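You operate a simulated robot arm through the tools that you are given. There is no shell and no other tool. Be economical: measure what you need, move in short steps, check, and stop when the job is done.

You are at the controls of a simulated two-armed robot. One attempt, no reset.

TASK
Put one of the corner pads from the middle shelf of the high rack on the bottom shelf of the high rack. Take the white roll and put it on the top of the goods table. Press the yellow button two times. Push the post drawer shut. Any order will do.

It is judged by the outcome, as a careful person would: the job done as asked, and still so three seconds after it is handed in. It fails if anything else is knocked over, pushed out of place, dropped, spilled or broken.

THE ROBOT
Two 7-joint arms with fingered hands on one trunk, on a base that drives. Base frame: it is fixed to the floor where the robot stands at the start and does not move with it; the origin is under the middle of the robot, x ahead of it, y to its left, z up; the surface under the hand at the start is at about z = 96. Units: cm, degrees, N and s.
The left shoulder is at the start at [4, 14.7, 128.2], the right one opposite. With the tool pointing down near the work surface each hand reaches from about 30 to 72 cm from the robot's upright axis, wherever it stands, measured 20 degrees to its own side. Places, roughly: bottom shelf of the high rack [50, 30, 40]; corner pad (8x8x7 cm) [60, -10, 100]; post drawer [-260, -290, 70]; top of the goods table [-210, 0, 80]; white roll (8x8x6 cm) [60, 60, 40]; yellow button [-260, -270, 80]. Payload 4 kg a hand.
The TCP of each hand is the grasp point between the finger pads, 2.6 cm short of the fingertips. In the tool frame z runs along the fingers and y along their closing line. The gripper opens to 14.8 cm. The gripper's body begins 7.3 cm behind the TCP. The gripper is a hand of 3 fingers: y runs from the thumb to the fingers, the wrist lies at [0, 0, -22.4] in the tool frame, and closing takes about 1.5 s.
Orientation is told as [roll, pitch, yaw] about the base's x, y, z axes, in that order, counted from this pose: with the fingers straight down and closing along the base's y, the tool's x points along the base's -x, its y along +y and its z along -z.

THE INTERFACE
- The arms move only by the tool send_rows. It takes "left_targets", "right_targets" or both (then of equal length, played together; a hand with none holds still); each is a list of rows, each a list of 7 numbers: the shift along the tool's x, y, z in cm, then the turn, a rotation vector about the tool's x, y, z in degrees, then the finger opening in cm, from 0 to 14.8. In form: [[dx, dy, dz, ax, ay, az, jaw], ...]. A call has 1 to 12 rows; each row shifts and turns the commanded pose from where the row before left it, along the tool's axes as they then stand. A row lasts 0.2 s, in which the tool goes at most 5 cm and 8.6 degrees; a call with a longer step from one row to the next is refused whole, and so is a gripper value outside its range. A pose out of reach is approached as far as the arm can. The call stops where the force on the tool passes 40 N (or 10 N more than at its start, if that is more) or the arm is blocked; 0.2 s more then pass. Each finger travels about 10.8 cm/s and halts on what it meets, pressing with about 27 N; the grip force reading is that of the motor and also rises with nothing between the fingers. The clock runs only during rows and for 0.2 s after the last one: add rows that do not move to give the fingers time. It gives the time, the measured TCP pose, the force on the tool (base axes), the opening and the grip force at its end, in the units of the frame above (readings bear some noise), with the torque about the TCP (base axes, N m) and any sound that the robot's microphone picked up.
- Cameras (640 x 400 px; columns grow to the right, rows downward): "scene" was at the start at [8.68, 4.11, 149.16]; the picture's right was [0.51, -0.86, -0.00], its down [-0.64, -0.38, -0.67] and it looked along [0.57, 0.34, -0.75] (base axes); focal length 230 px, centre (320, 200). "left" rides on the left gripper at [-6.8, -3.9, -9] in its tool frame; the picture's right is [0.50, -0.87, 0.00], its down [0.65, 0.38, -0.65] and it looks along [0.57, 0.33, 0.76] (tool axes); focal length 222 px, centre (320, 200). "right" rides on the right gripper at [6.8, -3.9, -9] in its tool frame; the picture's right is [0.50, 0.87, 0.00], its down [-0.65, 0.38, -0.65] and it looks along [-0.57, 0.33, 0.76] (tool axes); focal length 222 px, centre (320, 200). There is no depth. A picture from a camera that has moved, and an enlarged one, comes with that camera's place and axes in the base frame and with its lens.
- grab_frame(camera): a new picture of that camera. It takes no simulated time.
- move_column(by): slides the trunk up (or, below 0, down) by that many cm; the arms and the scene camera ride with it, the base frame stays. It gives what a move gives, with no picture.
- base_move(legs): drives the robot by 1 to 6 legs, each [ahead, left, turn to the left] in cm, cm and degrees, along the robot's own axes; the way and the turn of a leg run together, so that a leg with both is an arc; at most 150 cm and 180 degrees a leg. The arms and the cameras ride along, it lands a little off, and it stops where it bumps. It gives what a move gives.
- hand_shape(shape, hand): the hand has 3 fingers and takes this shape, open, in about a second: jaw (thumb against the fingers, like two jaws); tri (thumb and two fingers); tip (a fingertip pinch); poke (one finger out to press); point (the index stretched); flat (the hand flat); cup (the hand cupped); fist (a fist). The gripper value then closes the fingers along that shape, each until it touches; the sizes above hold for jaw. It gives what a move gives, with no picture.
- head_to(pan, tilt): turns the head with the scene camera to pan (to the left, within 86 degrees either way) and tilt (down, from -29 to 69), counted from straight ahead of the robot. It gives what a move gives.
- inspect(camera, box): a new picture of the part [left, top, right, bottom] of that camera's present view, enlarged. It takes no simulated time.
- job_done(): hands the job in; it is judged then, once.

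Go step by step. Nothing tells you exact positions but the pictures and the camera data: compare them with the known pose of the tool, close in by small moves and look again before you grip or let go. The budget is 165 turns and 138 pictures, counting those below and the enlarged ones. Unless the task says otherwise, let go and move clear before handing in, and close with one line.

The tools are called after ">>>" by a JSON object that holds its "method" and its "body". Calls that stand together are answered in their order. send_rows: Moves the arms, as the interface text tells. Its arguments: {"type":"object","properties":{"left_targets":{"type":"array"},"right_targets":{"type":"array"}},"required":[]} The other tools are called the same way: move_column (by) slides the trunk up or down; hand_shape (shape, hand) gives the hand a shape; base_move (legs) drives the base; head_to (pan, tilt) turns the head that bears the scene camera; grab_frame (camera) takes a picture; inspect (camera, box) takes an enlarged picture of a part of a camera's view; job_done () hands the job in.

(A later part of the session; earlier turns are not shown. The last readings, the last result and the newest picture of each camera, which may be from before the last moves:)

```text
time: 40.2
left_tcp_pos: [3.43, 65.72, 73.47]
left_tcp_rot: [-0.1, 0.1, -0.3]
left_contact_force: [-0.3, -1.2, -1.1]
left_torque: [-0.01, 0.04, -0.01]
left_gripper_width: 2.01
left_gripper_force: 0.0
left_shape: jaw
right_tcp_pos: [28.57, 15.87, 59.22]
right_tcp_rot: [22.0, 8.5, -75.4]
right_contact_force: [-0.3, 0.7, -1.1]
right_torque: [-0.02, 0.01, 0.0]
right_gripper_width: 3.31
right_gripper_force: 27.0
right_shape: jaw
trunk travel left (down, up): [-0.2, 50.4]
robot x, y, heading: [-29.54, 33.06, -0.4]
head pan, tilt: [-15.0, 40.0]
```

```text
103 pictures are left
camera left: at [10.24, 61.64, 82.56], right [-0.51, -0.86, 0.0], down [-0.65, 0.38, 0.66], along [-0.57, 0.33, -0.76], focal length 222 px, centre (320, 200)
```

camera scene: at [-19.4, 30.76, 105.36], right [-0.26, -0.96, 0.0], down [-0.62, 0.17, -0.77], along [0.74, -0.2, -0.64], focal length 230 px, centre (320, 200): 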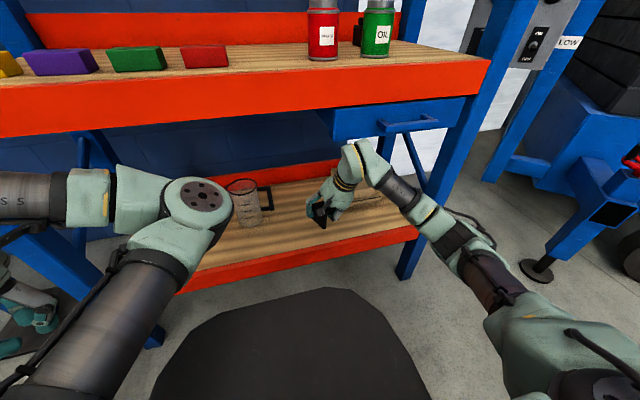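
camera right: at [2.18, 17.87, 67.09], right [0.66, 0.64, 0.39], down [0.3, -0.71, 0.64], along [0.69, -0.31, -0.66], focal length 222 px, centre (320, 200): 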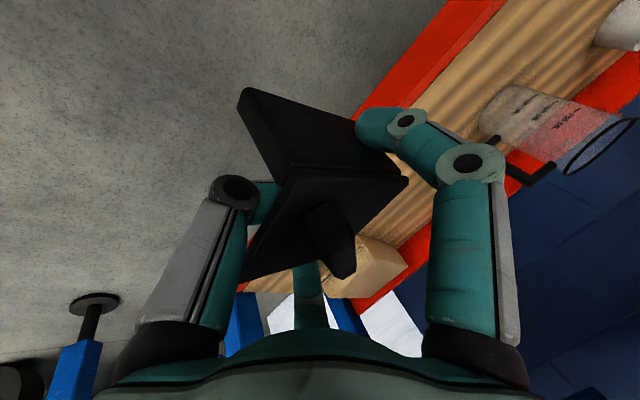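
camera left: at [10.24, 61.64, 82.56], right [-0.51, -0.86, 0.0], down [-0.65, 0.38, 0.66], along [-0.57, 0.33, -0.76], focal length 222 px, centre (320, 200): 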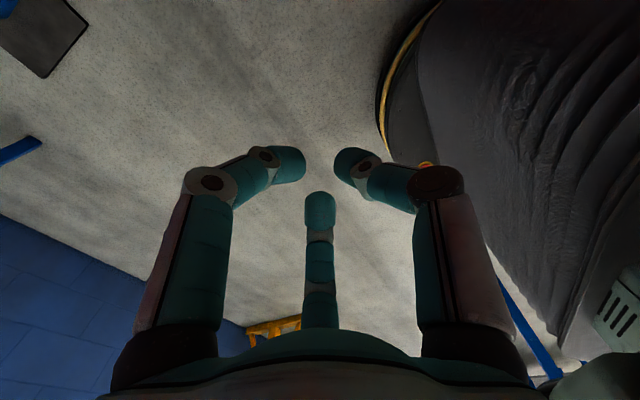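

>>> {"method": "send_rows", "body": {"right_targets": [[1.47, -0.75, 3.2, 0, 0, 0, 2], [1.47, -0.75, 3.2, 0, 0, 0, 2]]}}

>>> {"method": "base_move", "body": {"legs": [[11, 0, 0]]}}

>>> {"method": "head_to", "body": {"pan": -12, "tilt": 48}}

>>> {"method": "grab_frame", "body": {"camera": "scene"}}

>>> {"method": "grab_frame", "body": {"camera": "right"}}

```text
time: 40.8
left_tcp_pos: [3.25, 65.62, 73.53]
left_tcp_rot: [-0.1, 0.1, -0.3]
left_contact_force: [0.6, -0.5, 0.3]
left_torque: [0.01, 0.0, -0.01]
left_gripper_width: 2.02
left_gripper_force: 0.1
left_shape: jaw
right_tcp_pos: [30.56, 17.24, 53.4]
right_tcp_rot: [21.9, 8.7, -75.0]
right_contact_force: [0.0, 0.5, -1.7]
right_torque: [-0.01, 0.01, -0.01]
right_gripper_width: 3.33
right_gripper_force: 27.5
right_shape: jaw
right hand out of reach, approached as far as the arm can: row 1, 2
trunk travel left (down, up): [-0.2, 50.4]
robot x, y, heading: [-29.54, 33.26, -0.3]
head pan, tilt: [-15.0, 40.0]
```

```text
time: 42.0
left_tcp_pos: [14.57, 65.47, 73.38]
left_tcp_rot: [-0.1, 0.1, -0.5]
left_contact_force: [0.4, -0.4, 0.2]
left_torque: [0.02, 0.03, 0.0]
left_gripper_width: 2.01
left_gripper_force: 0.0
left_shape: jaw
right_tcp_pos: [41.6, 17.25, 53.33]
right_tcp_rot: [21.6, 9.0, -75.3]
right_contact_force: [-0.5, -0.6, -1.0]
right_torque: [0.01, 0.02, -0.02]
right_gripper_width: 3.3
right_gripper_force: 27.6
right_shape: jaw
trunk travel left (down, up): [-0.2, 50.4]
robot x, y, heading: [-18.6, 32.87, -0.3]
head pan, tilt: [-15.0, 40.0]
```

```text
time: 42.7
left_tcp_pos: [14.42, 65.41, 73.48]
left_tcp_rot: [0.0, 0.1, -0.5]
left_contact_force: [-0.3, -0.9, -0.6]
left_torque: [0.01, 0.01, -0.01]
left_gripper_width: 2.04
left_gripper_force: 0.0
left_shape: jaw
right_tcp_pos: [41.7, 17.12, 53.55]
right_tcp_rot: [21.7, 8.8, -75.1]
right_contact_force: [0.4, 0.7, -1.7]
right_torque: [-0.01, 0.0, -0.01]
right_gripper_width: 3.3
right_gripper_force: 26.5
right_shape: jaw
trunk travel left (down, up): [-0.2, 50.4]
robot x, y, heading: [-18.84, 32.76, -0.7]
head pan, tilt: [-12.0, 48.0]
```

```text
102 pictures are left
camera scene: at [-8.92, 31.23, 104.23], right [-0.22, -0.98, 0.0], down [-0.73, 0.16, -0.67], along [0.65, -0.14, -0.74], focal length 230 px, centre (320, 200)
```

scene: 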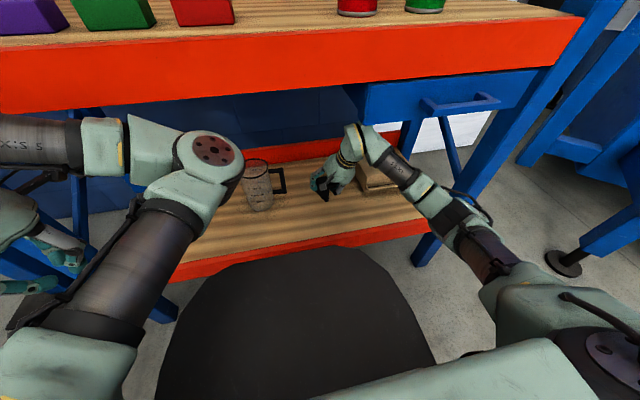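

```text
101 pictures are left
camera right: at [33.36, 20.74, 61.38], right [0.66, 0.64, 0.39], down [0.3, -0.71, 0.64], along [0.68, -0.3, -0.66], focal length 222 px, centre (320, 200)
```

right: 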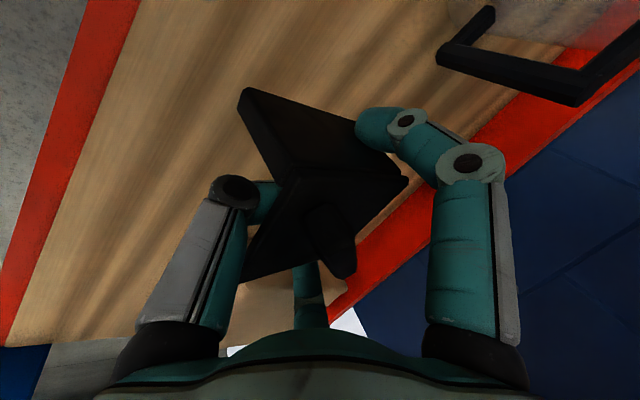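

>>> {"method": "send_rows", "body": {"right_targets": [[-0.45, -1.1, 2.75, 0, 0, 0, 2], [-0.3, -0.74, 1.84, 0, 0, 0, 2]]}}

>>> {"method": "inspect", "body": {"camera": "scene", "box": [260, 120, 400, 240]}}

>>> {"method": "grab_frame", "body": {"camera": "right"}}

```text
time: 43.3
left_tcp_pos: [14.49, 65.5, 73.56]
left_tcp_rot: [0.0, 0.0, -0.5]
left_contact_force: [0.5, -1.1, -0.2]
left_torque: [0.01, 0.02, 0.02]
left_gripper_width: 2.02
left_gripper_force: 0.1
left_shape: jaw
right_tcp_pos: [41.65, 17.09, 48.29]
right_tcp_rot: [21.7, 9.0, -75.1]
right_contact_force: [0.9, -0.1, -1.2]
right_torque: [0.06, 0.01, 0.02]
right_gripper_width: 3.3
right_gripper_force: 27.3
right_shape: jaw
trunk travel left (down, up): [-0.2, 50.4]
robot x, y, heading: [-18.39, 32.81, -0.3]
head pan, tilt: [-12.0, 48.0]
```

```text
3.33 times, centred on (330, 180) of scene
camera zoom: at [-8.91, 31.22, 104.23], right [-0.22, -0.98, 0.0], down [-0.73, 0.16, -0.67], along [0.65, -0.14, -0.74], focal length 766 px, centre (287, 267)
```

zoom: 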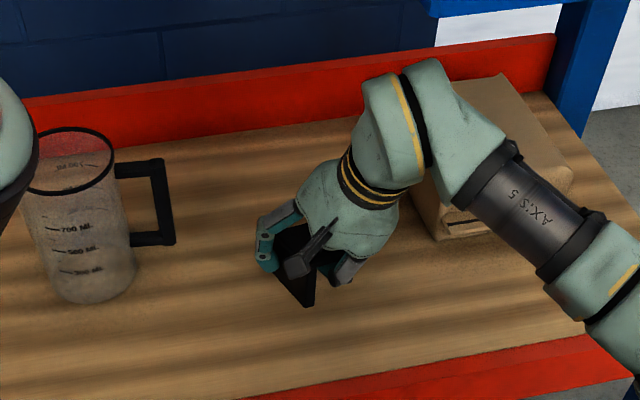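

```text
99 pictures are left
camera right: at [33.37, 20.69, 56.32], right [0.66, 0.64, 0.39], down [0.3, -0.71, 0.64], along [0.68, -0.3, -0.66], focal length 222 px, centre (320, 200)
```

right: 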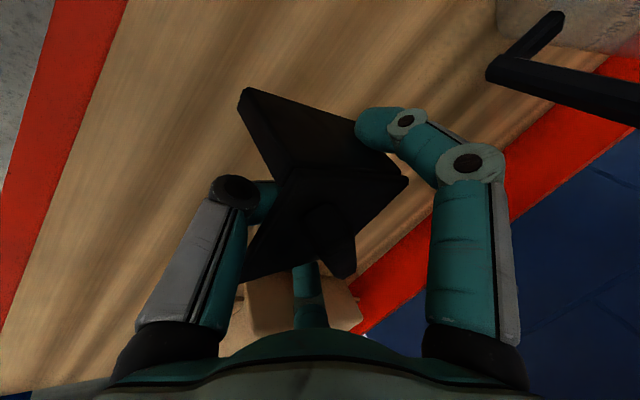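

>>> {"method": "send_rows", "body": {"right_targets": [[-0.15, -0.37, 0.92, 0, 0, 0, 2], [-0.07, -0.19, 0.46, 0, 0, 0, 2]]}}

>>> {"method": "send_rows", "body": {"right_targets": [[-0.1, -0.26, 0.64, 0, 0, 0, 2]]}}

>>> {"method": "send_rows", "body": {"right_targets": [[-0.1, -0.26, 0.64, 0, 0, 0, 2]]}}

>>> {"method": "grab_frame", "body": {"camera": "right"}}

>>> {"method": "inspect", "body": {"camera": "scene", "box": [290, 150, 370, 220]}}

```text
time: 43.9
left_tcp_pos: [14.45, 65.47, 73.57]
left_tcp_rot: [0.0, 0.0, -0.5]
left_contact_force: [-0.4, 0.8, 0.5]
left_torque: [0.01, -0.02, 0.01]
left_gripper_width: 2.01
left_gripper_force: 0.1
left_shape: jaw
right_tcp_pos: [41.55, 17.18, 46.83]
right_tcp_rot: [21.7, 9.0, -74.9]
right_contact_force: [-0.4, -0.4, -0.1]
right_torque: [0.01, -0.01, 0.0]
right_gripper_width: 3.29
right_gripper_force: 27.1
right_shape: jaw
trunk travel left (down, up): [-0.2, 50.4]
robot x, y, heading: [-18.56, 33.08, -0.4]
head pan, tilt: [-12.0, 48.0]
```

```text
time: 44.3
left_tcp_pos: [14.61, 65.52, 73.51]
left_tcp_rot: [0.0, 0.1, -0.4]
left_contact_force: [-0.4, 0.3, 0.4]
left_torque: [-0.02, 0.02, -0.02]
left_gripper_width: 2.03
left_gripper_force: 0.0
left_shape: jaw
right_tcp_pos: [41.51, 17.17, 46.12]
right_tcp_rot: [21.7, 9.1, -75.0]
right_contact_force: [-0.5, 0.6, 0.1]
right_torque: [-0.01, 0.0, 0.0]
right_gripper_width: 3.33
right_gripper_force: 27.0
right_shape: jaw
trunk travel left (down, up): [-0.2, 50.4]
robot x, y, heading: [-18.49, 32.49, -0.6]
head pan, tilt: [-12.0, 48.0]
```

```text
time: 44.7
left_tcp_pos: [14.49, 65.47, 73.47]
left_tcp_rot: [0.0, 0.0, -0.4]
left_contact_force: [-0.2, 0.1, 0.4]
left_torque: [-0.02, 0.04, -0.03]
left_gripper_width: 2.03
left_gripper_force: 0.0
left_shape: jaw
right_tcp_pos: [41.53, 17.17, 45.57]
right_tcp_rot: [21.7, 9.1, -75.0]
right_contact_force: [-0.4, 0.1, -1.0]
right_torque: [-0.02, 0.01, -0.01]
right_gripper_width: 3.29
right_gripper_force: 26.3
right_shape: jaw
trunk travel left (down, up): [-0.2, 50.4]
robot x, y, heading: [-18.44, 32.61, -0.4]
head pan, tilt: [-12.0, 48.0]
```

```text
98 pictures are left
camera right: at [33.34, 20.77, 53.5], right [0.66, 0.64, 0.39], down [0.3, -0.71, 0.64], along [0.68, -0.3, -0.66], focal length 222 px, centre (320, 200)
```

right: 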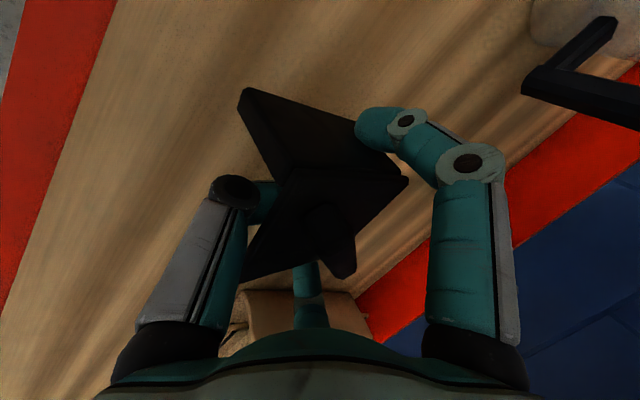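

```text
5.71 times, centred on (330, 185) of scene
camera zoom: at [-8.91, 31.23, 104.23], right [-0.22, -0.98, 0.0], down [-0.73, 0.16, -0.67], along [0.65, -0.14, -0.74], focal length 1312 px, centre (263, 286)
```

zoom: 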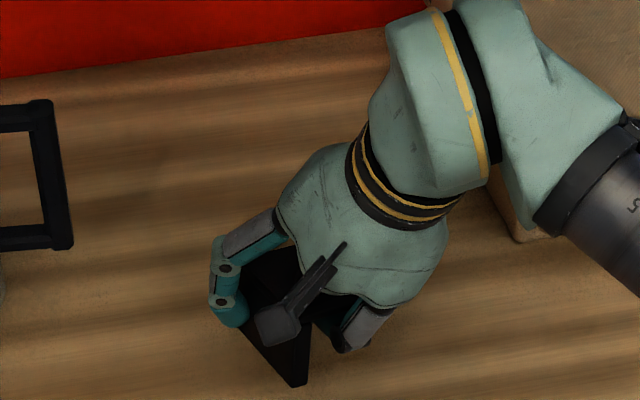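

>>> {"method": "send_rows", "body": {"right_targets": [[-0.1, -0.26, 0.64, 0, 0, 0, 2]]}}

>>> {"method": "send_rows", "body": {"right_targets": [[-0.08, -0.19, 0.46, 0, 0, 0, 2]]}}

>>> {"method": "send_rows", "body": {"right_targets": [[-0.08, -0.19, 0.46, 0, 0, 0, 2]]}}

```text
time: 45.1
left_tcp_pos: [14.46, 65.44, 73.53]
left_tcp_rot: [0.0, 0.0, -0.5]
left_contact_force: [0.0, 0.4, 0.7]
left_torque: [0.01, 0.0, 0.01]
left_gripper_width: 2.0
left_gripper_force: 0.0
left_shape: jaw
right_tcp_pos: [41.6, 17.19, 44.78]
right_tcp_rot: [21.7, 8.9, -75.0]
right_contact_force: [0.1, 1.1, -1.3]
right_torque: [0.0, 0.0, 0.0]
right_gripper_width: 3.32
right_gripper_force: 27.0
right_shape: jaw
trunk travel left (down, up): [-0.2, 50.4]
robot x, y, heading: [-18.69, 32.56, -0.4]
head pan, tilt: [-12.0, 48.0]
```

```text
time: 45.5
left_tcp_pos: [14.36, 65.46, 73.48]
left_tcp_rot: [0.0, 0.0, -0.5]
left_contact_force: [-0.2, 0.2, -1.1]
left_torque: [0.01, -0.03, -0.03]
left_gripper_width: 2.01
left_gripper_force: 0.1
left_shape: jaw
right_tcp_pos: [41.6, 17.14, 44.36]
right_tcp_rot: [21.7, 8.8, -74.9]
right_contact_force: [-0.5, 0.5, -0.7]
right_torque: [0.0, 0.0, 0.0]
right_gripper_width: 3.3
right_gripper_force: 27.2
right_shape: jaw
trunk travel left (down, up): [-0.2, 50.4]
robot x, y, heading: [-18.51, 32.93, -0.4]
head pan, tilt: [-12.0, 48.0]
```

```text
time: 45.9
left_tcp_pos: [14.45, 65.32, 73.53]
left_tcp_rot: [0.1, 0.0, -0.5]
left_contact_force: [0.2, 0.0, 0.0]
left_torque: [0.01, 0.03, 0.04]
left_gripper_width: 2.02
left_gripper_force: 0.1
left_shape: jaw
right_tcp_pos: [41.62, 17.13, 43.93]
right_tcp_rot: [21.9, 8.9, -75.1]
right_contact_force: [-1.5, -0.2, 5.3]
right_torque: [-0.12, -0.08, -0.06]
right_gripper_width: 3.34
right_gripper_force: 26.8
right_shape: jaw
trunk travel left (down, up): [-0.2, 50.4]
robot x, y, heading: [-18.45, 32.6, -0.8]
head pan, tilt: [-12.0, 48.0]
```

Contact registered at z ≈ 43.9 (about 5 N). I'll open gradually and check that the pad stands.

>>> {"method": "send_rows", "body": {"right_targets": [[0, 0, 0.2, 0, 0, 0, 3], [0, 0, 0, 0, 0, 0, 4], [0, 0, 0, 0, 0, 0, 5], [0, 0, 0, 0, 0, 0, 6.5], [0, 0, 0, 0, 0, 0, 8]]}}

>>> {"method": "grab_frame", "body": {"camera": "right"}}

>>> {"method": "inspect", "body": {"camera": "scene", "box": [290, 150, 370, 220]}}

```text
time: 47.1
left_tcp_pos: [14.5, 65.44, 73.57]
left_tcp_rot: [0.0, 0.0, -0.5]
left_contact_force: [0.5, -0.2, -0.6]
left_torque: [-0.01, -0.06, -0.02]
left_gripper_width: 2.05
left_gripper_force: 0.1
left_shape: jaw
right_tcp_pos: [41.75, 17.4, 43.87]
right_tcp_rot: [21.9, 8.9, -75.1]
right_contact_force: [3.8, -0.1, 9.0]
right_torque: [-0.03, 0.16, -0.01]
right_gripper_width: 7.32
right_gripper_force: 0.0
right_shape: jaw
trunk travel left (down, up): [-0.2, 50.4]
robot x, y, heading: [-18.21, 32.67, -0.5]
head pan, tilt: [-12.0, 48.0]
```

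```text
96 pictures are left
camera right: at [33.46, 20.85, 51.72], right [0.66, 0.64, 0.4], down [0.3, -0.71, 0.64], along [0.69, -0.3, -0.66], focal length 222 px, centre (320, 200)
```

right: 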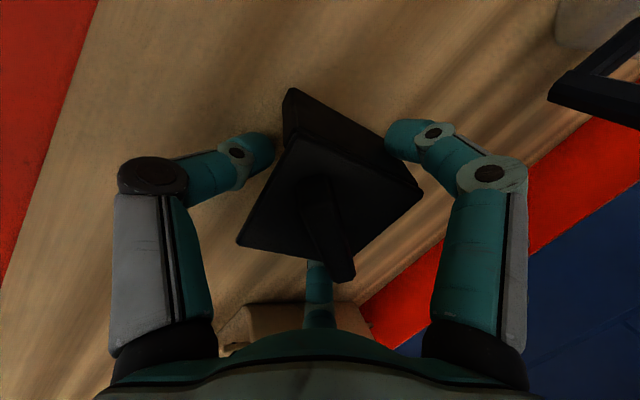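

```text
5.71 times, centred on (330, 185) of scene
camera zoom: at [-8.99, 31.26, 104.24], right [-0.22, -0.98, 0.0], down [-0.73, 0.16, -0.67], along [0.65, -0.14, -0.74], focal length 1312 px, centre (263, 286)
```

zoom: 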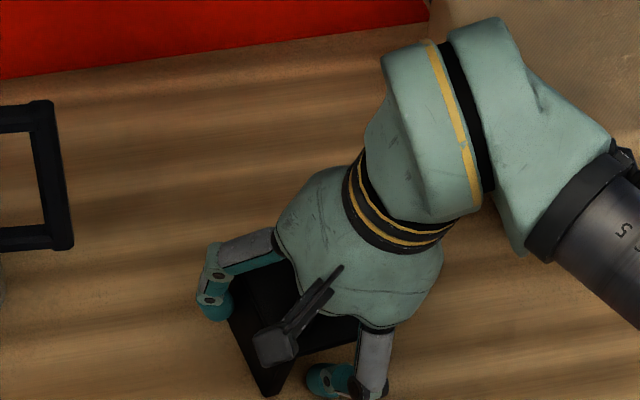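

The pad sits flat on the shelf. I'll rise slightly while opening fully, then withdraw along the tool axis.

>>> {"method": "send_rows", "body": {"right_targets": [[0, 0, -0.8, 0, 0, 0, 9], [0, 0, -0.4, 0, 0, 0, 11], [0, 0, -0.4, 0, 0, 0, 13], [0, 0, 0, 0, 0, 0, 14.8], [0, 0, -0.5, 0, 0, 0, 14.8], [0, 0, -2, 0, 0, 0, 14.8], [0, 0, -3, 0, 0, 0, 14.8], [0, 0, -3, 0, 0, 0, 14.8]]}}

>>> {"method": "grab_frame", "body": {"camera": "right"}}

>>> {"method": "grab_frame", "body": {"camera": "scene"}}

```text
time: 48.9
left_tcp_pos: [14.48, 65.46, 73.46]
left_tcp_rot: [0.0, 0.0, -0.5]
left_contact_force: [-1.5, -0.4, -0.1]
left_torque: [-0.02, -0.01, -0.03]
left_gripper_width: 2.02
left_gripper_force: 0.0
left_shape: jaw
right_tcp_pos: [38.45, 14.8, 53.16]
right_tcp_rot: [21.6, 9.1, -75.0]
right_contact_force: [0.2, -1.1, 0.2]
right_torque: [-0.04, 0.01, 0.02]
right_gripper_width: 14.78
right_gripper_force: 0.0
right_shape: jaw
trunk travel left (down, up): [-0.2, 50.4]
robot x, y, heading: [-18.71, 33.11, -0.4]
head pan, tilt: [-12.0, 48.0]
```

```text
94 pictures are left
camera right: at [30.19, 18.35, 61.11], right [0.66, 0.64, 0.39], down [0.31, -0.71, 0.64], along [0.68, -0.3, -0.66], focal length 222 px, centre (320, 200)
```

right: 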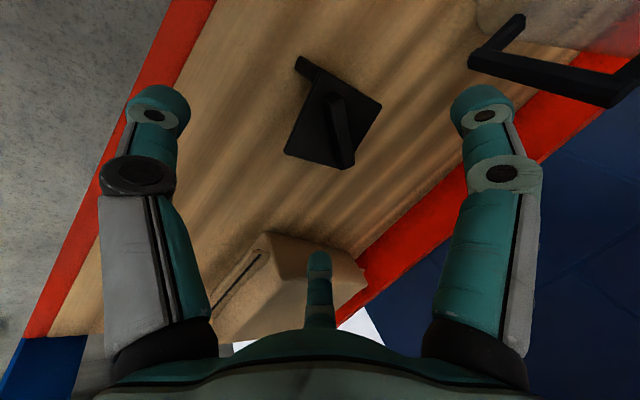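

```text
93 pictures are left
camera scene: at [-8.95, 31.23, 104.23], right [-0.22, -0.98, 0.0], down [-0.73, 0.16, -0.67], along [0.65, -0.14, -0.74], focal length 230 px, centre (320, 200)
```

scene: 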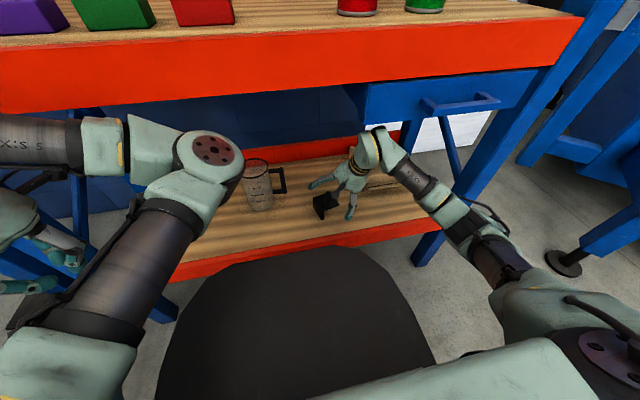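

The pad stands on the bottom shelf. I'll back off and look at the white roll.

>>> {"method": "base_move", "body": {"legs": [[-40, 0, 0]]}}

>>> {"method": "head_to", "body": {"pan": 10, "tilt": 35}}

>>> {"method": "grab_frame", "body": {"camera": "scene"}}

```text
time: 51.4
left_tcp_pos: [-25.13, 65.65, 73.54]
left_tcp_rot: [0.1, 0.0, -0.6]
left_contact_force: [-0.4, -0.2, -0.2]
left_torque: [-0.01, 0.0, -0.01]
left_gripper_width: 2.01
left_gripper_force: 0.0
left_shape: jaw
right_tcp_pos: [-1.2, 15.1, 53.14]
right_tcp_rot: [21.8, 9.0, -75.0]
right_contact_force: [-0.1, -0.5, -0.3]
right_torque: [0.02, 0.03, -0.01]
right_gripper_width: 14.8
right_gripper_force: 0.0
right_shape: jaw
trunk travel left (down, up): [-0.2, 50.4]
robot x, y, heading: [-58.15, 33.1, -0.9]
head pan, tilt: [-12.0, 48.0]
```

```text
time: 52.2
left_tcp_pos: [-25.04, 65.76, 73.41]
left_tcp_rot: [0.0, 0.0, -0.7]
left_contact_force: [-1.0, 0.3, 0.2]
left_torque: [0.02, -0.03, 0.0]
left_gripper_width: 2.03
left_gripper_force: 0.1
left_shape: jaw
right_tcp_pos: [-1.14, 14.99, 53.04]
right_tcp_rot: [21.7, 9.0, -75.0]
right_contact_force: [-1.2, 0.2, -0.1]
right_torque: [0.02, 0.0, 0.0]
right_gripper_width: 14.79
right_gripper_force: 0.2
right_shape: jaw
trunk travel left (down, up): [-0.2, 50.4]
robot x, y, heading: [-58.05, 32.89, -0.8]
head pan, tilt: [10.0, 35.0]
```

```text
92 pictures are left
camera scene: at [-47.61, 34.72, 106.13], right [0.16, -0.99, 0.0], down [-0.57, -0.09, -0.82], along [0.81, 0.13, -0.57], focal length 230 px, centre (320, 200)
```

scene: 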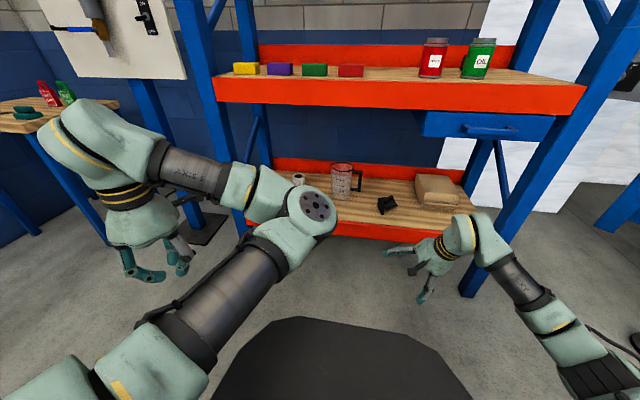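

The roll is near [60, 64, 43]. I'll use the left hand in a mirrored posture, leaning toward the robot, and first move the right arm aside to the right.

>>> {"method": "send_rows", "body": {"left_targets": [[-4.3, -2, 0, 0, 0, 0, 8], [-4.3, -2, 0, 0, 0, 0, 14.8], [-4.3, -2, 0, 0, 0, 0, 14.8], [-4.3, -2, 0, 0, 0, 0, 14.8]], "right_targets": [[-1.8, -2.94, -2.36, 0, 0, 0, 10], [-1.8, -2.94, -2.36, 0, 0, 0, 8], [-1.8, -2.94, -2.36, 0, 0, 0, 8], [-1.8, -2.94, -2.36, 0, 0, 0, 8]]}}

>>> {"method": "send_rows", "body": {"left_targets": [[0, 0, 0, 7.5, 0, 0, 14.8], [0, 0, 0, 7.5, 0, 0, 14.8], [0, 0, 0, 7.5, 0, 0, 14.8], [0, 0, 0, 0, -3.1, -7.7, 14.8], [0, 0, 0, 0, -3.1, -7.7, 14.8], [0, 0, 0, 0, -3.1, -7.7, 14.8], [0, 0, 0, 0, -3.1, -7.7, 14.8], [0, 0, 0, 0, -3.1, -7.7, 14.8], [0, 0, 0, 0, -3.1, -7.7, 14.8], [0, 0, 0, 0, -3.1, -7.7, 14.8], [0, 0, 0, 0, -3.1, -7.7, 14.8], [0, 0, 0, 0, -3.1, -7.7, 14.8]]}}

>>> {"method": "grab_frame", "body": {"camera": "scene"}}

```text
time: 53.2
left_tcp_pos: [-20.95, 66.52, 74.96]
left_tcp_rot: [-0.1, 0.1, -0.6]
left_contact_force: [0.0, 0.7, -0.5]
left_torque: [-0.01, -0.02, 0.0]
left_gripper_width: 14.82
left_gripper_force: 0.1
left_shape: jaw
left hand out of reach, approached as far as the arm can: row 1, 2, 3, 4
right_tcp_pos: [-13.46, 3.74, 56.24]
right_tcp_rot: [21.6, 9.0, -75.1]
right_contact_force: [-0.1, 0.1, -0.3]
right_torque: [0.04, 0.02, 0.01]
right_gripper_width: 8.02
right_gripper_force: 0.0
right_shape: jaw
trunk travel left (down, up): [-0.2, 50.4]
robot x, y, heading: [-58.36, 33.37, -0.9]
head pan, tilt: [10.0, 35.0]
```

```text
time: 55.8
left_tcp_pos: [-21.87, 67.48, 74.11]
left_tcp_rot: [-20.8, 1.6, 76.3]
left_contact_force: [-0.1, 0.2, -0.1]
left_torque: [0.0, -0.04, -0.01]
left_gripper_width: 14.79
left_gripper_force: 0.1
left_shape: jaw
right_tcp_pos: [-13.33, 3.66, 56.2]
right_tcp_rot: [21.7, 9.0, -75.1]
right_contact_force: [0.3, 0.2, -0.2]
right_torque: [0.0, -0.04, 0.01]
right_gripper_width: 8.05
right_gripper_force: 0.0
right_shape: jaw
trunk travel left (down, up): [-0.2, 50.4]
robot x, y, heading: [-57.9, 32.72, -0.6]
head pan, tilt: [10.0, 35.0]
```

```text
91 pictures are left
camera scene: at [-47.69, 34.74, 106.14], right [0.16, -0.99, 0.0], down [-0.57, -0.09, -0.82], along [0.81, 0.13, -0.57], focal length 230 px, centre (320, 200)
```

scene: 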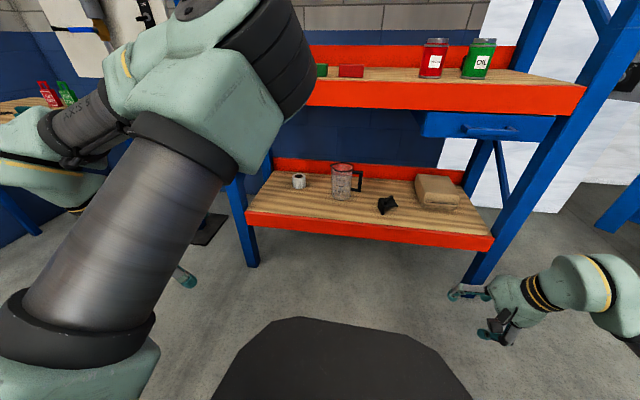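

The left arm is folded awkwardly in front of the camera. I'll move its hand forward and down in free air and see how the elbow settles.

>>> {"method": "send_rows", "body": {"left_targets": [[1.25, -1.6, 3.55, 0, 0, 0, 14.8], [1.25, -1.6, 3.55, 0, 0, 0, 14.8], [1.25, -1.6, 3.55, 0, 0, 0, 14.8], [1.25, -1.6, 3.55, 0, 0, 0, 14.8], [1.25, -1.6, 3.55, 0, 0, 0, 14.8], [1.25, -1.6, 3.55, 0, 0, 0, 14.8], [1.25, -1.6, 3.55, 0, 0, 0, 14.8], [1.25, -1.6, 3.55, 0, 0, 0, 14.8]]}}

>>> {"method": "head_to", "body": {"pan": 20, "tilt": 40}}

>>> {"method": "grab_frame", "body": {"camera": "scene"}}

```text
time: 57.6
left_tcp_pos: [-1.22, 53.8, 53.66]
left_tcp_rot: [-22.0, 0.6, 74.0]
left_contact_force: [0.8, 0.3, -0.7]
left_torque: [0.0, 0.03, 0.01]
left_gripper_width: 14.78
left_gripper_force: 0.0
left_shape: jaw
left hand out of reach, approached as far as the arm can: row 6, 7, 8
right_tcp_pos: [-13.15, 3.75, 56.13]
right_tcp_rot: [21.6, 9.0, -75.1]
right_contact_force: [0.3, -0.4, -0.5]
right_torque: [-0.01, -0.05, -0.02]
right_gripper_width: 8.06
right_gripper_force: 0.0
right_shape: jaw
trunk travel left (down, up): [-0.2, 50.4]
robot x, y, heading: [-57.86, 33.28, -0.7]
head pan, tilt: [10.0, 35.0]
```

```text
time: 58.4
left_tcp_pos: [-1.18, 53.95, 53.66]
left_tcp_rot: [-21.9, 0.6, 74.0]
left_contact_force: [0.3, -0.1, 0.9]
left_torque: [0.0, 0.0, 0.01]
left_gripper_width: 14.76
left_gripper_force: 0.1
left_shape: jaw
right_tcp_pos: [-13.31, 3.71, 56.24]
right_tcp_rot: [21.7, 9.0, -75.1]
right_contact_force: [0.3, -0.9, 0.0]
right_torque: [-0.02, -0.01, 0.02]
right_gripper_width: 8.07
right_gripper_force: 0.1
right_shape: jaw
trunk travel left (down, up): [-0.2, 50.4]
robot x, y, heading: [-58.13, 32.89, -0.6]
head pan, tilt: [20.0, 40.0]
```

```text
90 pictures are left
camera scene: at [-48.27, 36.1, 105.38], right [0.33, -0.94, 0.0], down [-0.61, -0.21, -0.77], along [0.72, 0.25, -0.64], focal length 230 px, centre (320, 200)
```

scene: 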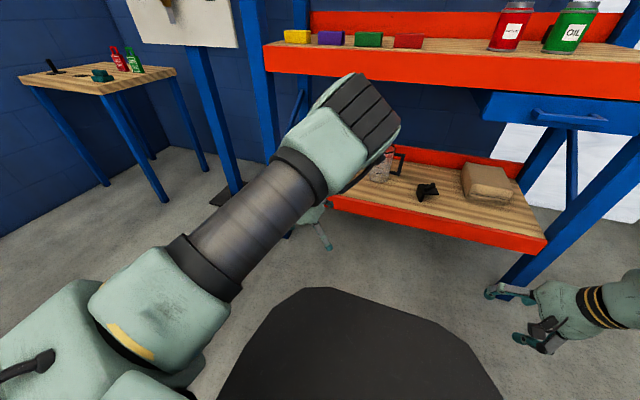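

>>> {"method": "send_rows", "body": {"left_targets": [[-2, -2.7, 2.2, 0, 0, 0, 14.8], [-2, -2.7, 2.2, 0, 0, 0, 14.8], [-2, -2.7, 2.2, 0, 0, 0, 14.8], [-2, -2.7, 2.2, 0, 0, 0, 14.8]]}}

>>> {"method": "grab_frame", "body": {"camera": "scene"}}

>>> {"method": "grab_frame", "body": {"camera": "left"}}

```text
time: 59.4
left_tcp_pos: [14.11, 57.76, 49.05]
left_tcp_rot: [-21.9, 0.6, 74.1]
left_contact_force: [0.9, 1.1, -0.1]
left_torque: [0.02, -0.02, -0.03]
left_gripper_width: 14.82
left_gripper_force: 0.1
left_shape: jaw
right_tcp_pos: [-13.22, 3.75, 56.2]
right_tcp_rot: [21.7, 9.1, -75.2]
right_contact_force: [0.3, 0.1, 0.2]
right_torque: [-0.01, 0.0, 0.01]
right_gripper_width: 8.06
right_gripper_force: 0.0
right_shape: jaw
trunk travel left (down, up): [-0.2, 50.4]
robot x, y, heading: [-57.93, 33.2, -0.5]
head pan, tilt: [20.0, 40.0]
```

```text
89 pictures are left
camera scene: at [-48.23, 36.18, 105.37], right [0.33, -0.94, 0.0], down [-0.61, -0.21, -0.77], along [0.72, 0.25, -0.64], focal length 230 px, centre (320, 200)
```

scene: 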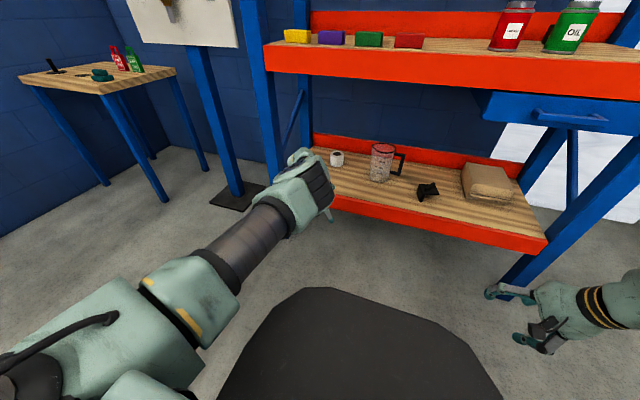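

```text
88 pictures are left
camera left: at [16.26, 64.34, 58.88], right [0.64, -0.7, 0.33], down [-0.75, -0.46, 0.47], along [-0.18, -0.55, -0.82], focal length 222 px, centre (320, 200)
```

left: 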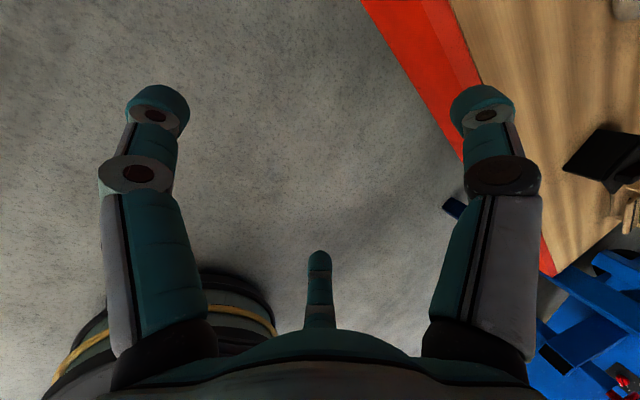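

The left arm is now well extended and low, which suits reaching under the middle shelf. I'll zoom in on the roll.

>>> {"method": "inspect", "body": {"camera": "scene", "box": [300, 130, 440, 215]}}

```text
4.57 times, centred on (370, 172) of scene
camera zoom: at [-48.23, 36.18, 105.37], right [0.33, -0.94, 0.0], down [-0.61, -0.21, -0.77], along [0.72, 0.25, -0.64], focal length 1050 px, centre (91, 326)
```

zoom: 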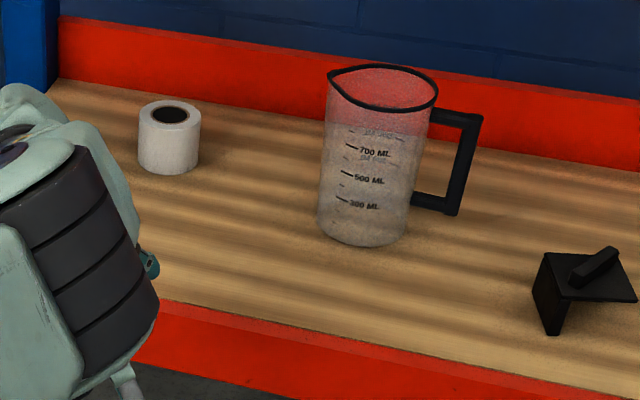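

The roll stands upright at about [58.6, 63.5]. I'll raise the left hand, pull the right hand further aside, then drive in part way.

>>> {"method": "send_rows", "body": {"left_targets": [[0, -1.1, -2.8, 0, 0, 0, 14.8], [0, -1.1, -2.8, 0, 0, 0, 14.8], [0, 0, 0, 0, 0, 0, 14.8], [0, 0, 0, 0, 0, 0, 14.8], [0, 0, 0, 0, 0, 0, 14.8], [0, 0, 0, 0, 0, 0, 14.8]], "right_targets": [[-2.4, -3.6, -1.85, 0, 0, 0, 8], [-2.4, -3.6, -1.85, 0, 0, 0, 8], [-2.4, -3.6, -1.85, 0, 0, 0, 8], [-2.4, -3.6, -1.85, 0, 0, 0, 8], [-2.4, -3.6, -1.85, 0, 0, 0, 8], [-2.4, -3.6, -1.85, 0, 0, 0, 8]]}}

>>> {"method": "base_move", "body": {"legs": [[24, 6, 0.5]]}}

>>> {"method": "grab_frame", "body": {"camera": "scene"}}

```text
time: 60.8
left_tcp_pos: [13.81, 57.97, 55.36]
left_tcp_rot: [-22.1, 0.6, 74.1]
left_contact_force: [0.1, 0.4, -0.1]
left_torque: [0.0, -0.02, 0.02]
left_gripper_width: 14.82
left_gripper_force: 0.0
left_shape: jaw
right_tcp_pos: [-32.73, -16.65, 56.26]
right_tcp_rot: [21.7, 9.0, -75.1]
right_contact_force: [0.3, -0.4, -1.2]
right_torque: [-0.02, 0.03, 0.0]
right_gripper_width: 8.08
right_gripper_force: 0.0
right_shape: jaw
trunk travel left (down, up): [-0.2, 50.4]
robot x, y, heading: [-58.52, 32.88, -0.8]
head pan, tilt: [20.0, 40.0]
```

```text
time: 62.6
left_tcp_pos: [37.57, 64.65, 55.25]
left_tcp_rot: [-22.0, 0.5, 74.8]
left_contact_force: [-0.1, 0.8, -0.2]
left_torque: [0.0, 0.03, 0.01]
left_gripper_width: 14.77
left_gripper_force: 0.0
left_shape: jaw
right_tcp_pos: [-7.96, -10.53, 56.31]
right_tcp_rot: [21.7, 9.0, -74.4]
right_contact_force: [-0.7, -0.5, -0.3]
right_torque: [0.0, 0.03, 0.0]
right_gripper_width: 8.06
right_gripper_force: 0.0
right_shape: jaw
trunk travel left (down, up): [-0.2, 50.4]
robot x, y, heading: [-34.02, 38.81, 0.2]
head pan, tilt: [20.0, 40.0]
```

```text
86 pictures are left
camera scene: at [-24.22, 42.13, 105.37], right [0.34, -0.94, 0.0], down [-0.6, -0.22, -0.77], along [0.72, 0.26, -0.64], focal length 230 px, centre (320, 200)
```

scene: 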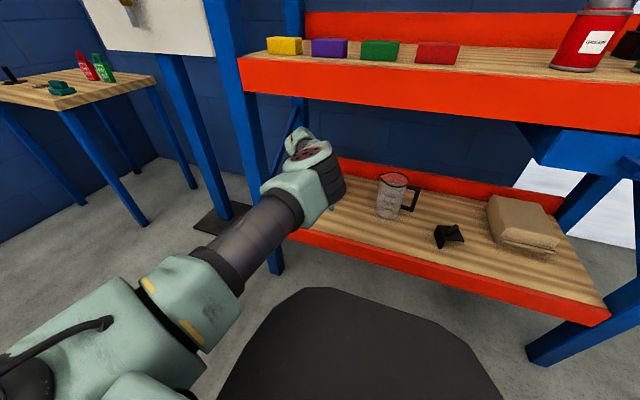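

>>> {"method": "base_move", "body": {"legs": [[12, -0.5, -0.2]]}}

>>> {"method": "grab_frame", "body": {"camera": "scene"}}

>>> {"method": "grab_frame", "body": {"camera": "left"}}

```text
time: 63.8
left_tcp_pos: [49.64, 63.72, 55.25]
left_tcp_rot: [-22.0, 0.5, 74.5]
left_contact_force: [0.0, 0.3, -0.5]
left_torque: [0.01, 0.02, 0.01]
left_gripper_width: 14.8
left_gripper_force: 0.0
left_shape: jaw
right_tcp_pos: [3.62, -11.18, 56.11]
right_tcp_rot: [21.6, 9.0, -74.8]
right_contact_force: [0.1, 0.3, -0.3]
right_torque: [-0.01, 0.03, 0.01]
right_gripper_width: 8.08
right_gripper_force: 0.0
right_shape: jaw
trunk travel left (down, up): [-0.2, 50.4]
robot x, y, heading: [-22.18, 38.46, -0.2]
head pan, tilt: [20.0, 40.0]
```

```text
85 pictures are left
camera scene: at [-12.31, 41.55, 105.37], right [0.34, -0.94, 0.0], down [-0.61, -0.22, -0.77], along [0.72, 0.26, -0.64], focal length 230 px, centre (320, 200)
```

scene: 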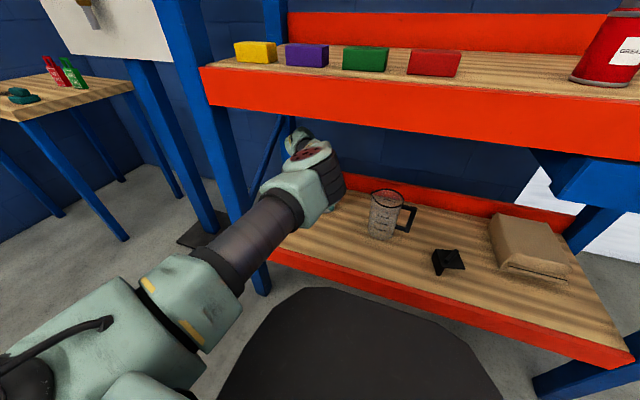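

```text
84 pictures are left
camera left: at [51.75, 70.3, 65.11], right [0.64, -0.69, 0.33], down [-0.75, -0.47, 0.47], along [-0.17, -0.55, -0.82], focal length 222 px, centre (320, 200)
```

left: 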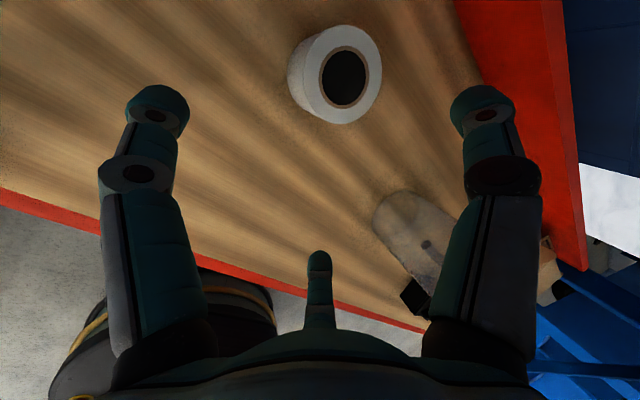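

>>> {"method": "send_rows", "body": {"left_targets": [[0, 0, 0, -7, 0, 0, 14.8], [0, 0, 0, -7, 0, 0, 14.8]]}}

>>> {"method": "base_move", "body": {"legs": [[8.2, 0, 0]]}}

>>> {"method": "grab_frame", "body": {"camera": "left"}}

>>> {"method": "grab_frame", "body": {"camera": "scene"}}

```text
time: 64.4
left_tcp_pos: [48.74, 62.81, 55.86]
left_tcp_rot: [-8.8, 0.5, 74.6]
left_contact_force: [0.2, -0.7, 0.0]
left_torque: [0.01, 0.01, -0.06]
left_gripper_width: 14.79
left_gripper_force: 0.0
left_shape: jaw
left hand out of reach, approached as far as the arm can: row 2
right_tcp_pos: [3.59, -11.09, 56.2]
right_tcp_rot: [21.8, 9.0, -74.7]
right_contact_force: [0.1, 0.2, -0.1]
right_torque: [-0.01, 0.02, -0.02]
right_gripper_width: 8.05
right_gripper_force: 0.1
right_shape: jaw
trunk travel left (down, up): [-0.2, 50.4]
robot x, y, heading: [-22.13, 38.38, -0.5]
head pan, tilt: [20.0, 40.0]
```

```text
time: 65.5
left_tcp_pos: [57.04, 62.72, 55.72]
left_tcp_rot: [-8.7, 0.7, 74.5]
left_contact_force: [-0.1, -0.9, 0.4]
left_torque: [-0.03, 0.01, -0.01]
left_gripper_width: 14.79
left_gripper_force: 0.1
left_shape: jaw
right_tcp_pos: [11.86, -11.15, 56.16]
right_tcp_rot: [21.6, 9.1, -74.8]
right_contact_force: [-0.4, 0.5, -0.6]
right_torque: [-0.04, 0.02, -0.03]
right_gripper_width: 8.05
right_gripper_force: 0.0
right_shape: jaw
trunk travel left (down, up): [-0.2, 50.4]
robot x, y, heading: [-13.76, 38.64, -0.2]
head pan, tilt: [20.0, 40.0]
```

```text
83 pictures are left
camera left: at [61.34, 68.76, 65.25], right [0.69, -0.71, 0.14], down [-0.63, -0.5, 0.6], along [-0.35, -0.5, -0.79], focal length 222 px, centre (320, 200)
```

left: 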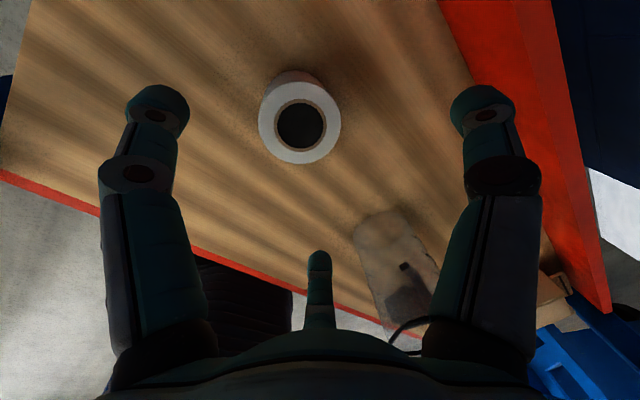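

```text
82 pictures are left
camera scene: at [-4.1, 41.51, 105.36], right [0.34, -0.94, 0.0], down [-0.61, -0.22, -0.77], along [0.72, 0.26, -0.64], focal length 230 px, centre (320, 200)
```

scene: 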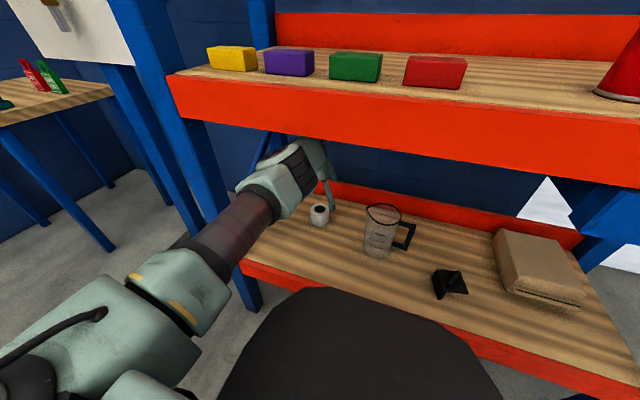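

>>> {"method": "send_rows", "body": {"left_targets": [[-1.23, -0.69, 0.1, 0, 0, 0, 14.8], [0, 0.45, 2.96, 0, 0, 0, 14.8], [0, 0.45, 2.96, 0, 0, 0, 14.8]]}}

>>> {"method": "grab_frame", "body": {"camera": "left"}}

```text
time: 66.3
left_tcp_pos: [56.73, 63.34, 49.92]
left_tcp_rot: [-9.0, 0.6, 74.5]
left_contact_force: [0.2, 0.4, -1.4]
left_torque: [0.02, 0.01, -0.01]
left_gripper_width: 14.8
left_gripper_force: 0.2
left_shape: jaw
left hand out of reach, approached as far as the arm can: row 1, 3
right_tcp_pos: [11.83, -11.08, 56.19]
right_tcp_rot: [21.6, 9.0, -74.8]
right_contact_force: [1.0, 0.7, 0.4]
right_torque: [-0.03, 0.04, -0.03]
right_gripper_width: 8.06
right_gripper_force: 0.0
right_shape: jaw
trunk travel left (down, up): [-0.2, 50.4]
robot x, y, heading: [-13.72, 38.5, -0.4]
head pan, tilt: [20.0, 40.0]
```

```text
81 pictures are left
camera left: at [60.94, 69.28, 59.5], right [0.69, -0.71, 0.14], down [-0.63, -0.5, 0.59], along [-0.35, -0.5, -0.79], focal length 222 px, centre (320, 200)
```

left: 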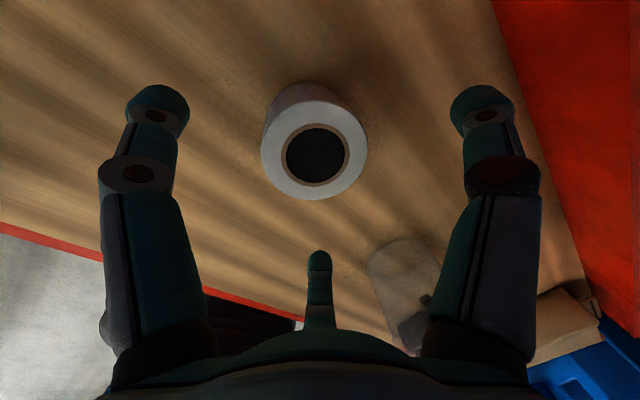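

>>> {"method": "base_move", "body": {"legs": [[3, 0.3, 0]]}}

```text
time: 67.1
left_tcp_pos: [59.72, 63.65, 49.96]
left_tcp_rot: [-8.9, 0.6, 74.6]
left_contact_force: [0.6, 0.9, -0.7]
left_torque: [-0.04, 0.01, 0.01]
left_gripper_width: 14.79
left_gripper_force: 0.2
left_shape: jaw
right_tcp_pos: [14.83, -10.72, 56.21]
right_tcp_rot: [21.6, 9.0, -74.8]
right_contact_force: [-0.1, 0.4, -0.3]
right_torque: [0.0, 0.02, 0.0]
right_gripper_width: 8.04
right_gripper_force: 0.1
right_shape: jaw
trunk travel left (down, up): [-0.2, 50.4]
robot x, y, heading: [-10.96, 38.71, -0.3]
head pan, tilt: [20.0, 40.0]
```

>>> {"method": "send_rows", "body": {"left_targets": [[0.5, 1.81, -0.28, 0, 0, 0, 14.8], [0, 0.3, 2.0, 0, 0, 0, 14.8], [0, 0.3, 1.8, 0, 0, 0, 14.8]]}}

>>> {"method": "grab_frame", "body": {"camera": "left"}}

>>> {"method": "inspect", "body": {"camera": "scene", "box": [270, 120, 410, 260]}}

```text
time: 67.9
left_tcp_pos: [57.81, 63.53, 46.1]
left_tcp_rot: [-9.1, 0.6, 74.5]
left_contact_force: [0.3, 0.7, -0.5]
left_torque: [-0.01, 0.01, 0.0]
left_gripper_width: 14.82
left_gripper_force: 0.0
left_shape: jaw
right_tcp_pos: [14.82, -10.86, 56.18]
right_tcp_rot: [21.7, 9.0, -74.7]
right_contact_force: [-0.7, 0.0, 0.1]
right_torque: [-0.02, -0.03, 0.02]
right_gripper_width: 8.08
right_gripper_force: 0.1
right_shape: jaw
trunk travel left (down, up): [-0.2, 50.4]
robot x, y, heading: [-11.38, 38.89, -0.1]
head pan, tilt: [20.0, 40.0]
```

```text
80 pictures are left
camera left: at [62.07, 69.48, 55.65], right [0.69, -0.71, 0.14], down [-0.63, -0.5, 0.59], along [-0.35, -0.5, -0.79], focal length 222 px, centre (320, 200)
```

left: 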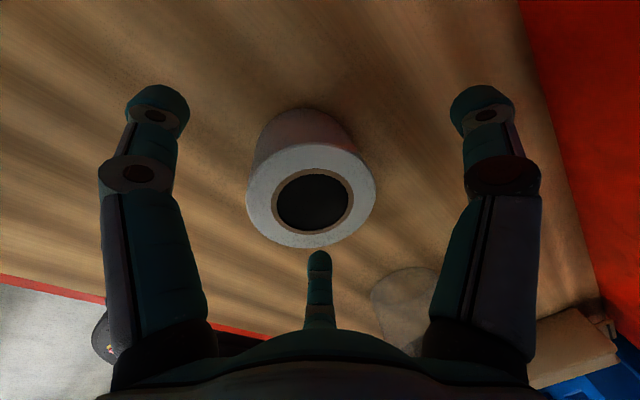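

```text
2.86 times, centred on (340, 190) of scene
camera zoom: at [-1.16, 41.8, 105.38], right [0.34, -0.94, 0.0], down [-0.61, -0.22, -0.77], along [0.72, 0.26, -0.64], focal length 656 px, centre (263, 229)
```

zoom: 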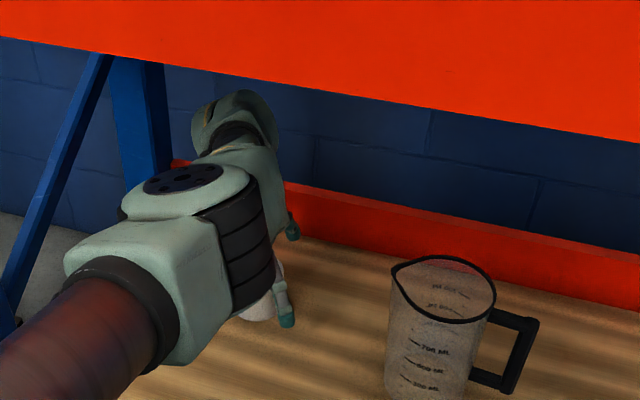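

Well centred. I'll lower a little more and close on the roll.

>>> {"method": "send_rows", "body": {"left_targets": [[0.1, 0.5, 1.2, 0, 0, 0, 14.8], [0, 0, 0, 0, 0, 0, 11], [0, 0, 0, 0, 0, 0, 8], [0, 0, 0, 0, 0, 0, 5], [0, 0, 0, 0, 0, 0, 3], [0, 0, 0, 0, 0, 0, 2], [0, 0, 0, 0, 0, 0, 2], [0, 0, 0, 0, 0, 0, 2], [0, 0, 0, 0, 0, 0, 2]]}}

>>> {"method": "grab_frame", "body": {"camera": "left"}}

```text
time: 69.9
left_tcp_pos: [57.46, 63.65, 44.83]
left_tcp_rot: [-9.0, 0.5, 74.5]
left_contact_force: [0.5, 0.6, 0.5]
left_torque: [-0.05, 0.03, 0.03]
left_gripper_width: 6.33
left_gripper_force: 27.0
left_shape: jaw
right_tcp_pos: [14.81, -10.81, 56.17]
right_tcp_rot: [21.8, 9.0, -74.8]
right_contact_force: [0.3, -1.2, -0.7]
right_torque: [-0.01, 0.05, -0.02]
right_gripper_width: 8.04
right_gripper_force: 0.1
right_shape: jaw
trunk travel left (down, up): [-0.2, 50.4]
robot x, y, heading: [-11.28, 38.83, -0.4]
head pan, tilt: [20.0, 40.0]
```

```text
78 pictures are left
camera left: at [61.75, 69.54, 54.33], right [0.69, -0.71, 0.14], down [-0.63, -0.5, 0.59], along [-0.35, -0.5, -0.79], focal length 222 px, centre (320, 200)
```

left: 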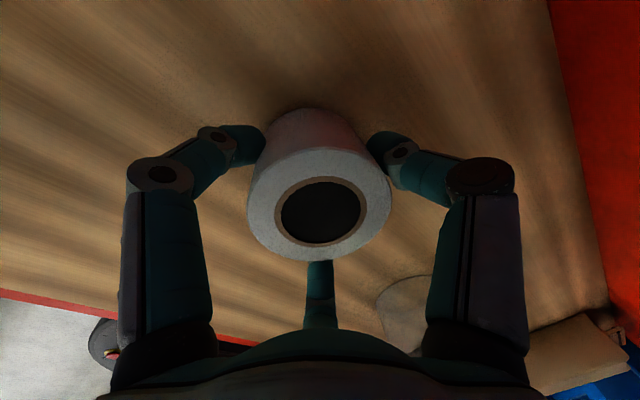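

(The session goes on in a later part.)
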